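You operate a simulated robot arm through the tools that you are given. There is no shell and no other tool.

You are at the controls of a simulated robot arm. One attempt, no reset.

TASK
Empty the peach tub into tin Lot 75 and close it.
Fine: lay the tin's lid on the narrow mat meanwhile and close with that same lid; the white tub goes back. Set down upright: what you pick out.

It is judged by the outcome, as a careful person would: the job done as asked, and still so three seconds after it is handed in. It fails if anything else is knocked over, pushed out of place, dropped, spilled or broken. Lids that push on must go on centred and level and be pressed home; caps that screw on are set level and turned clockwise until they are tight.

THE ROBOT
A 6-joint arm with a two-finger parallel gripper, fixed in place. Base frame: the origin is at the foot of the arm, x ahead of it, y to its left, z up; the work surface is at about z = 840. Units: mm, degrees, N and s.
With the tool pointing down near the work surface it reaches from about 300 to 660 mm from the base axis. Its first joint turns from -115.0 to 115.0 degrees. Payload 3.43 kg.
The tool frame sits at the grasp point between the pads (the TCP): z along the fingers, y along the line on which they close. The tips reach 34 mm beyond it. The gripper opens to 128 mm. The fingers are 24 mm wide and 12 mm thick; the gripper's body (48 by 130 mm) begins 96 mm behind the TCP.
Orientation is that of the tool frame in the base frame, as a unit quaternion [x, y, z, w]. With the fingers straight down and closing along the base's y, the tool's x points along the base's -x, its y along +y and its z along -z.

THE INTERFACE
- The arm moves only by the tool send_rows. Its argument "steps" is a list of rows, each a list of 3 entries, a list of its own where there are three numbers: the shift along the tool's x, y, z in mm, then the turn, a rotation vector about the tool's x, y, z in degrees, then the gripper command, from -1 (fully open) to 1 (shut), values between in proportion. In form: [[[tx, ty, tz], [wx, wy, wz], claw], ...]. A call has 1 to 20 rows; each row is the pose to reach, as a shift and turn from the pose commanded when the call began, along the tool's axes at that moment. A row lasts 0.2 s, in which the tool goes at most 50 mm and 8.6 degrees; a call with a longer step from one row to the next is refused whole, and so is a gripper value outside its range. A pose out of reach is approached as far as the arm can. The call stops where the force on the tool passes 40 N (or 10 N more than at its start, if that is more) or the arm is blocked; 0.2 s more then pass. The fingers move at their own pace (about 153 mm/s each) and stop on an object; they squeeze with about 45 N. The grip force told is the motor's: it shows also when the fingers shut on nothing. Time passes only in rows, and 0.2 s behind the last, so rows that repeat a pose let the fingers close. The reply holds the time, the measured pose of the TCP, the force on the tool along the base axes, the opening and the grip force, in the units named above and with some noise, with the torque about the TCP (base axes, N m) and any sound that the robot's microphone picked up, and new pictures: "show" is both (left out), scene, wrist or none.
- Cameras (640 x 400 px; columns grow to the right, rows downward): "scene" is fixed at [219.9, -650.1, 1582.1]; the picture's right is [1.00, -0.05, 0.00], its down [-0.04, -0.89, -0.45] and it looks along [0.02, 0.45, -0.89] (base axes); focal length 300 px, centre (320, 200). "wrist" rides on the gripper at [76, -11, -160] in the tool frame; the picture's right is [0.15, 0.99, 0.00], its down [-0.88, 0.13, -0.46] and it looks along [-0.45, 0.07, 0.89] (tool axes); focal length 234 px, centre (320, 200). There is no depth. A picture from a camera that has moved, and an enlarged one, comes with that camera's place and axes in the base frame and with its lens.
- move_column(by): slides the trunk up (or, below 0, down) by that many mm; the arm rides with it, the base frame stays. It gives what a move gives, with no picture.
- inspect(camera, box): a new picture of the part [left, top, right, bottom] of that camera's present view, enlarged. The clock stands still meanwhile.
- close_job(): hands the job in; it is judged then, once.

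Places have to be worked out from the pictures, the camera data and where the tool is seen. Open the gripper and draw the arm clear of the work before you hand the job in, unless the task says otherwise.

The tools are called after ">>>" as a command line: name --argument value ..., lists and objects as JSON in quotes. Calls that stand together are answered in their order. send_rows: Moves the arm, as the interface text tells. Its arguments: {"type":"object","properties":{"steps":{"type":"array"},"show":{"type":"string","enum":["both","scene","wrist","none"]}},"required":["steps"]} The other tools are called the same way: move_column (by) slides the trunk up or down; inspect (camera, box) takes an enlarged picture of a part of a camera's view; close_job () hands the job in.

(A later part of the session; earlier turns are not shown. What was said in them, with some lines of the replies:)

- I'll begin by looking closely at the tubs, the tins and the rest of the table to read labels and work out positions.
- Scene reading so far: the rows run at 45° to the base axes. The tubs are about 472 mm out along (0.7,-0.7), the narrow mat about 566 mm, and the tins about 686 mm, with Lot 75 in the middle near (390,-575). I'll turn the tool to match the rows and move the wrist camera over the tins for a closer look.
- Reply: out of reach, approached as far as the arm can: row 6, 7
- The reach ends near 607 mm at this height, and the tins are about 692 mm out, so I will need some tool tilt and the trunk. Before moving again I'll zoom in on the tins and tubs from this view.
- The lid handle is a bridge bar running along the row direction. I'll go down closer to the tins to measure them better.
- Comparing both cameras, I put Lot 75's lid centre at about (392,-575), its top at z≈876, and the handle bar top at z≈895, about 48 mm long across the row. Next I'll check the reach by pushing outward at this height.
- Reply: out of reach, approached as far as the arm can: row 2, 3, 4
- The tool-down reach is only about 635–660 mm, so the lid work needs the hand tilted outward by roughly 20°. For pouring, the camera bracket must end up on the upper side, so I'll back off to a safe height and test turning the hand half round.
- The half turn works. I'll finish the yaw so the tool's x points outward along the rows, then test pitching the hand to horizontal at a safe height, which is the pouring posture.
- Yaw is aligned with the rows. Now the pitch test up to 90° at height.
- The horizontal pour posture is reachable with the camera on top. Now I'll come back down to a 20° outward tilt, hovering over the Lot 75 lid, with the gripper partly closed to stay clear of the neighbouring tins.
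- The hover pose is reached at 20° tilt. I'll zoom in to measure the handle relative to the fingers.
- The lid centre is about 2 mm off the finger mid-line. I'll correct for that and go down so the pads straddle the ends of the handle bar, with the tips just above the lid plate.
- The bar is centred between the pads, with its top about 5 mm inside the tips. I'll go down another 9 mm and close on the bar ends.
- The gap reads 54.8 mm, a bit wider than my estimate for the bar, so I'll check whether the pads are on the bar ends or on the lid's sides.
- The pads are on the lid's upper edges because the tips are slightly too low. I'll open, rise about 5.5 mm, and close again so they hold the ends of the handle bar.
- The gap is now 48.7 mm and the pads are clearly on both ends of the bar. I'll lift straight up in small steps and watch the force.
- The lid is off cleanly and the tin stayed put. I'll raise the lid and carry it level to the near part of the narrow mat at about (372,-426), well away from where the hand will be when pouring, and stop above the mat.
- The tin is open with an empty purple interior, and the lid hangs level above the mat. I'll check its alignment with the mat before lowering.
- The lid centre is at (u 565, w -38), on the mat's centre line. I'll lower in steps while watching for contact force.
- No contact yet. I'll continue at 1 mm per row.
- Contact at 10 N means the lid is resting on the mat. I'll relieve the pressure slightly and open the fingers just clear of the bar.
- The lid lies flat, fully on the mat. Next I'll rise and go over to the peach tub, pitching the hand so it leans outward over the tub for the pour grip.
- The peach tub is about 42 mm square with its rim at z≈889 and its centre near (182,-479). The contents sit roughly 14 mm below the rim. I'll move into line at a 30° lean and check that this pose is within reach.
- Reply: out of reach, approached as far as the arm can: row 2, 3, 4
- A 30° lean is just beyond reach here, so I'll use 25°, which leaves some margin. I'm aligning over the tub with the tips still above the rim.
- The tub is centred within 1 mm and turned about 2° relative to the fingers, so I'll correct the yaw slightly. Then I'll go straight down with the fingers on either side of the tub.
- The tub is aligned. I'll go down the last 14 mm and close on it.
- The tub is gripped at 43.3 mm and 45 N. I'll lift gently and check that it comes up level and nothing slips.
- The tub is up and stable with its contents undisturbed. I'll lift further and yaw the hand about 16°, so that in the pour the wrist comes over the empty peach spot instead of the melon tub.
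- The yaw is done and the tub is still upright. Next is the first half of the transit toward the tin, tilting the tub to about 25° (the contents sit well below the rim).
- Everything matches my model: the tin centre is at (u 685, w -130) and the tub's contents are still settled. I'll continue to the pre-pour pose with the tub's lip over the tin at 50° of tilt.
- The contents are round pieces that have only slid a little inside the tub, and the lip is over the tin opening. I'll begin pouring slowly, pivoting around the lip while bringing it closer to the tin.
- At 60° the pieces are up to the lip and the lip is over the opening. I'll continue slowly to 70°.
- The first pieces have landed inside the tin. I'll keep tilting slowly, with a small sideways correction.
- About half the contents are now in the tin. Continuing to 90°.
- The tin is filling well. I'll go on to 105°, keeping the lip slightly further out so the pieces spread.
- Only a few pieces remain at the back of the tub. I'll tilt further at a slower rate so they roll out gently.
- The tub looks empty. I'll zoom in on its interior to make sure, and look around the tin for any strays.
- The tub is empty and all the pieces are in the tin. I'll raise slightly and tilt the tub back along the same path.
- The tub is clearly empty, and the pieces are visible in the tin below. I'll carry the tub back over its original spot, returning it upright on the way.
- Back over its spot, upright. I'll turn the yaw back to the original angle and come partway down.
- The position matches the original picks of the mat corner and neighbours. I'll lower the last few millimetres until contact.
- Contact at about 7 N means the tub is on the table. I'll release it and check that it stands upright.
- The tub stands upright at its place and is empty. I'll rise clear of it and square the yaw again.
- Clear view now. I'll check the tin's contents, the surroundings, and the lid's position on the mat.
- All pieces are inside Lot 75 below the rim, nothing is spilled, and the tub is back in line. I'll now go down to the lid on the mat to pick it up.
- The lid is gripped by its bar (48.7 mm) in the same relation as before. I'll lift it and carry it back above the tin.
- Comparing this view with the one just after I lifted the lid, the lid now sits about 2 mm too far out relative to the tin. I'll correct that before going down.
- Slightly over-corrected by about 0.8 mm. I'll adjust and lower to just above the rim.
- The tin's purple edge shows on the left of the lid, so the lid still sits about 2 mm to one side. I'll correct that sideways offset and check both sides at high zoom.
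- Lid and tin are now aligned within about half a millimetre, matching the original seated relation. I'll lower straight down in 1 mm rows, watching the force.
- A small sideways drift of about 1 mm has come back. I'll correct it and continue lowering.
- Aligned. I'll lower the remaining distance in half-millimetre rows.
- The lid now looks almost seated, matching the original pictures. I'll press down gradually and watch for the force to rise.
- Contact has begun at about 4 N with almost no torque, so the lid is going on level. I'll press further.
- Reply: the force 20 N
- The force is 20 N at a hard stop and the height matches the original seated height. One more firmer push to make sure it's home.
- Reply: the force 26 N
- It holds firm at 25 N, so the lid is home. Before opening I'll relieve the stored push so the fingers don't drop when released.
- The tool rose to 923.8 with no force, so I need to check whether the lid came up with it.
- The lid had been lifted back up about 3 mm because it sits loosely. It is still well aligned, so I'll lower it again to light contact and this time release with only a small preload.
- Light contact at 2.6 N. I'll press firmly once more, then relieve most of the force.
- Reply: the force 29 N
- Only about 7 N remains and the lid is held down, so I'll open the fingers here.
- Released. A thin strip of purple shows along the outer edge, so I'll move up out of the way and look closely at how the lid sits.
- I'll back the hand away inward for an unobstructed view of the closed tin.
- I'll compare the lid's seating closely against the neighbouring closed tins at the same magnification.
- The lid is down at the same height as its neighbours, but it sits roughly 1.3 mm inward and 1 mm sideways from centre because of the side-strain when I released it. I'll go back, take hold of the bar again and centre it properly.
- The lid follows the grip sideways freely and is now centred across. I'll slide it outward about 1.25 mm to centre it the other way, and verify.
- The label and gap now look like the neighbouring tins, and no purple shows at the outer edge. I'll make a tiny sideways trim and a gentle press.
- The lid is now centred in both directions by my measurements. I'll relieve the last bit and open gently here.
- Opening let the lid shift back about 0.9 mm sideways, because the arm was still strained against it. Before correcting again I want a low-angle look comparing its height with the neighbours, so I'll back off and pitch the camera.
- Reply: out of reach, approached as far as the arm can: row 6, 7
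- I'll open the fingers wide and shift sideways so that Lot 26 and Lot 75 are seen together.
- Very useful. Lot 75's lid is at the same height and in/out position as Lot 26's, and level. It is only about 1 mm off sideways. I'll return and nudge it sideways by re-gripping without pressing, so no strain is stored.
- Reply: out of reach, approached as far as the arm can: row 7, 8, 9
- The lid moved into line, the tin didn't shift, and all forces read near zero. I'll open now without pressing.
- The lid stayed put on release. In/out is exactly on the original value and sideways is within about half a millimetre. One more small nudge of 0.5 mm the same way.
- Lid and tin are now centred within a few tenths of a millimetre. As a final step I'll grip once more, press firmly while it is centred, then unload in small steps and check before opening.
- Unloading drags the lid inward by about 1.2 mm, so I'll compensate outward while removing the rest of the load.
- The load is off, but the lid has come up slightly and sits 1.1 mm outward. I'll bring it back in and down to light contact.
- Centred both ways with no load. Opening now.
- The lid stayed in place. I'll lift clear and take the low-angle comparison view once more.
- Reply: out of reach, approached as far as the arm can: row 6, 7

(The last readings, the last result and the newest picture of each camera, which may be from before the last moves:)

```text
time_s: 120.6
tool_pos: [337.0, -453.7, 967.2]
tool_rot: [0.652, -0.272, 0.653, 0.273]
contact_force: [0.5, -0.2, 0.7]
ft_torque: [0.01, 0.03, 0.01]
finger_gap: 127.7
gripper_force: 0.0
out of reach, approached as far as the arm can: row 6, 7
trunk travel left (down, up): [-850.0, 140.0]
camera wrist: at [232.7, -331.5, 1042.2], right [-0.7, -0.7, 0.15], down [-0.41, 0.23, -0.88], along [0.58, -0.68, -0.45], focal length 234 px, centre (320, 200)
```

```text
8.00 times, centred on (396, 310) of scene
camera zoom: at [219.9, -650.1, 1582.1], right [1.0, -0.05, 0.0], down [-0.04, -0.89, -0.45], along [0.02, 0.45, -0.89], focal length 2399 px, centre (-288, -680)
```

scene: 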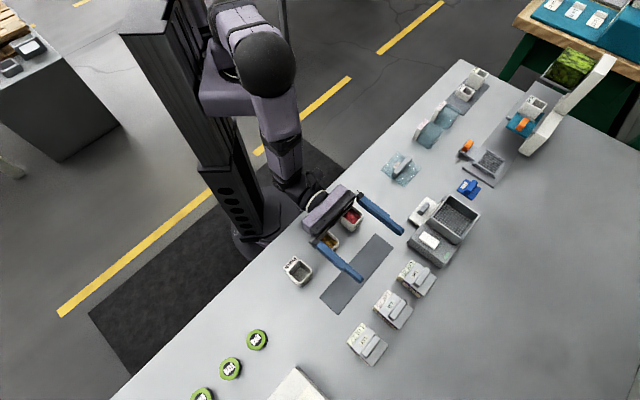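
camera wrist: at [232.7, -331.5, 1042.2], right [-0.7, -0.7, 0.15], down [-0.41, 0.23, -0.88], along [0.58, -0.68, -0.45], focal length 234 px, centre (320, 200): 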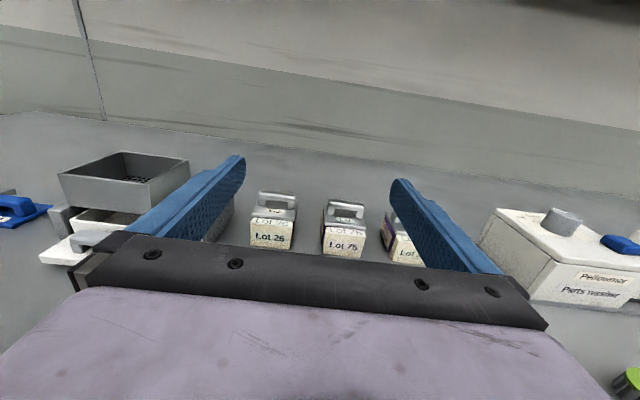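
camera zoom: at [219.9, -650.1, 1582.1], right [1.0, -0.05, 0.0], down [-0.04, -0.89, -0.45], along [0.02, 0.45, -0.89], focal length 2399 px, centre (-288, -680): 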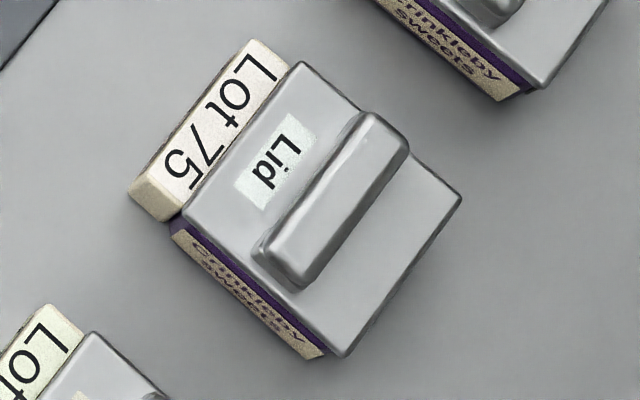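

Lot 75's lid is level and at the same height as Lot 26's, centred to within about half a millimetre. No purple shows at its edge. I'll now draw the arm up and away, back toward its starting posture.

>>> send_rows --steps '[[[35, 0, 0], [0, 0, 0], -1], [[70, 0, 0], [0, 0, 0], -1], [[105, 0, -5], [0, -5, 0], -1], [[125, -5, -12], [0, -12, 0], -1], [[140, -10, -20], [0, -20, 0], -1], [[155, -16, -28], [0, -28, 0], -1], [[170, -22, -36], [0, -36, 0], -1], [[185, -28, -44], [0, -44, 0], -1], [[200, -34, -52], [0, -52, 0], -1], [[215, -40, -60], [0, -60, 0], -1], [[230, -46, -68], [0, -68, 0], -1], [[242, -52, -76], [0, -76, 0], -1], [[252, -58, -84], [0, -84, 0], -1], [[260, -64, -92], [0, -90, 0], -1], [[260, -64, -92], [0, -90, 0], -1]]' --show "both"

>>> inspect --camera "scene" --box '[250, 180, 450, 370]'

>>> inspect --camera "scene" --box '[270, 190, 400, 300]'

```text
time_s: 123.8
tool_pos: [317.7, -343.6, 1227.7]
tool_rot: [0.923, -0.384, -0.001, -0.001]
contact_force: [-0.8, -0.2, 0.1]
ft_torque: [-0.01, -0.01, -0.07]
finger_gap: 128.1
gripper_force: 0.1
out of reach, approached as far as the arm can: row 8
trunk travel left (down, up): [-850.0, 140.0]
camera wrist: at [380.0, -388.0, 1386.2], right [-0.6, -0.8, 0.0], down [-0.71, 0.53, 0.46], along [-0.37, 0.27, -0.89], focal length 234 px, centre (320, 200)
```

scene: 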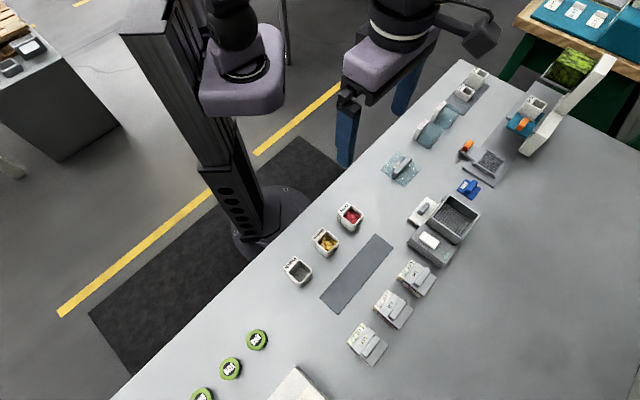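
wrist: 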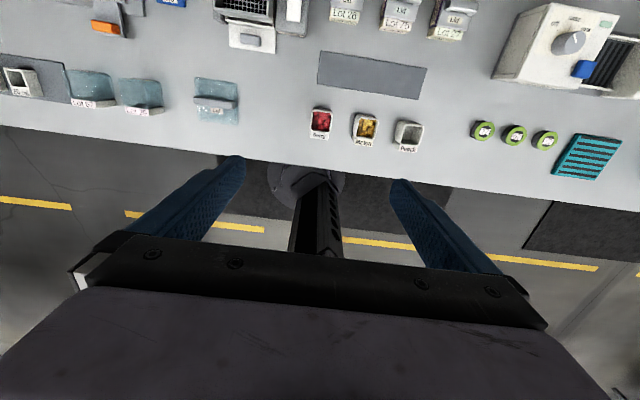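

```text
2.11 times, centred on (350, 275) of scene
camera zoom: at [219.9, -650.1, 1582.1], right [1.0, -0.05, 0.0], down [-0.04, -0.89, -0.45], along [0.02, 0.45, -0.89], focal length 631 px, centre (257, 42)
```

zoom: 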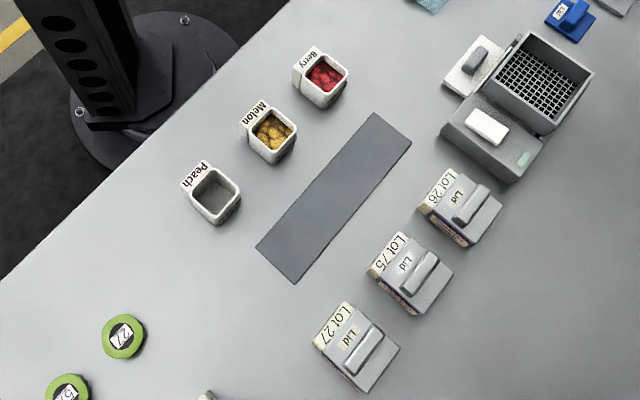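

```text
3.64 times, centred on (335, 245) of scene
camera zoom: at [219.9, -650.1, 1582.1], right [1.0, -0.05, 0.0], down [-0.04, -0.89, -0.45], along [0.02, 0.45, -0.89], focal length 1090 px, centre (266, 36)
```

zoom: 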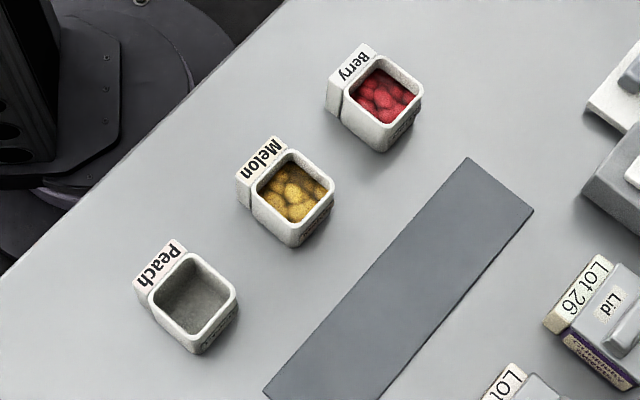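

Everything is in order. The peach tub is empty, upright and back in its place, its contents are in Lot 75, and the tin is closed with its own lid. The mat is clear, nothing else has moved, the gripper is open and the arm is clear, so I'm handing the job in.

>>> close_job

```text
The job is handed in.
```

The peach tub is emptied into tin Lot 75, and the tin is closed with its own lid. The job is handed in.

- **Pour:** all the pieces went into the tin and I saw none spilled. The tub's inside looked empty from both cameras.
- **Tub:** it is back upright in its original spot, within about 2 mm.
- **Lid:** it lay flat on the narrow mat during the pour. Afterwards I put it back on Lot 75 and pressed it down to a hard stop.
- **Lid fit:** it is level, at the same height as the lid on Lot 26, and within about 0.7 mm of centre. The lid fits loosely, so there was no click. The first time I let go it shifted 1–2 mm; I re-centred it, and it stayed put when I let go the last time.
- **Other items:** nothing else was knocked over or moved out of place. The gripper is open and the arm is clear of the table.
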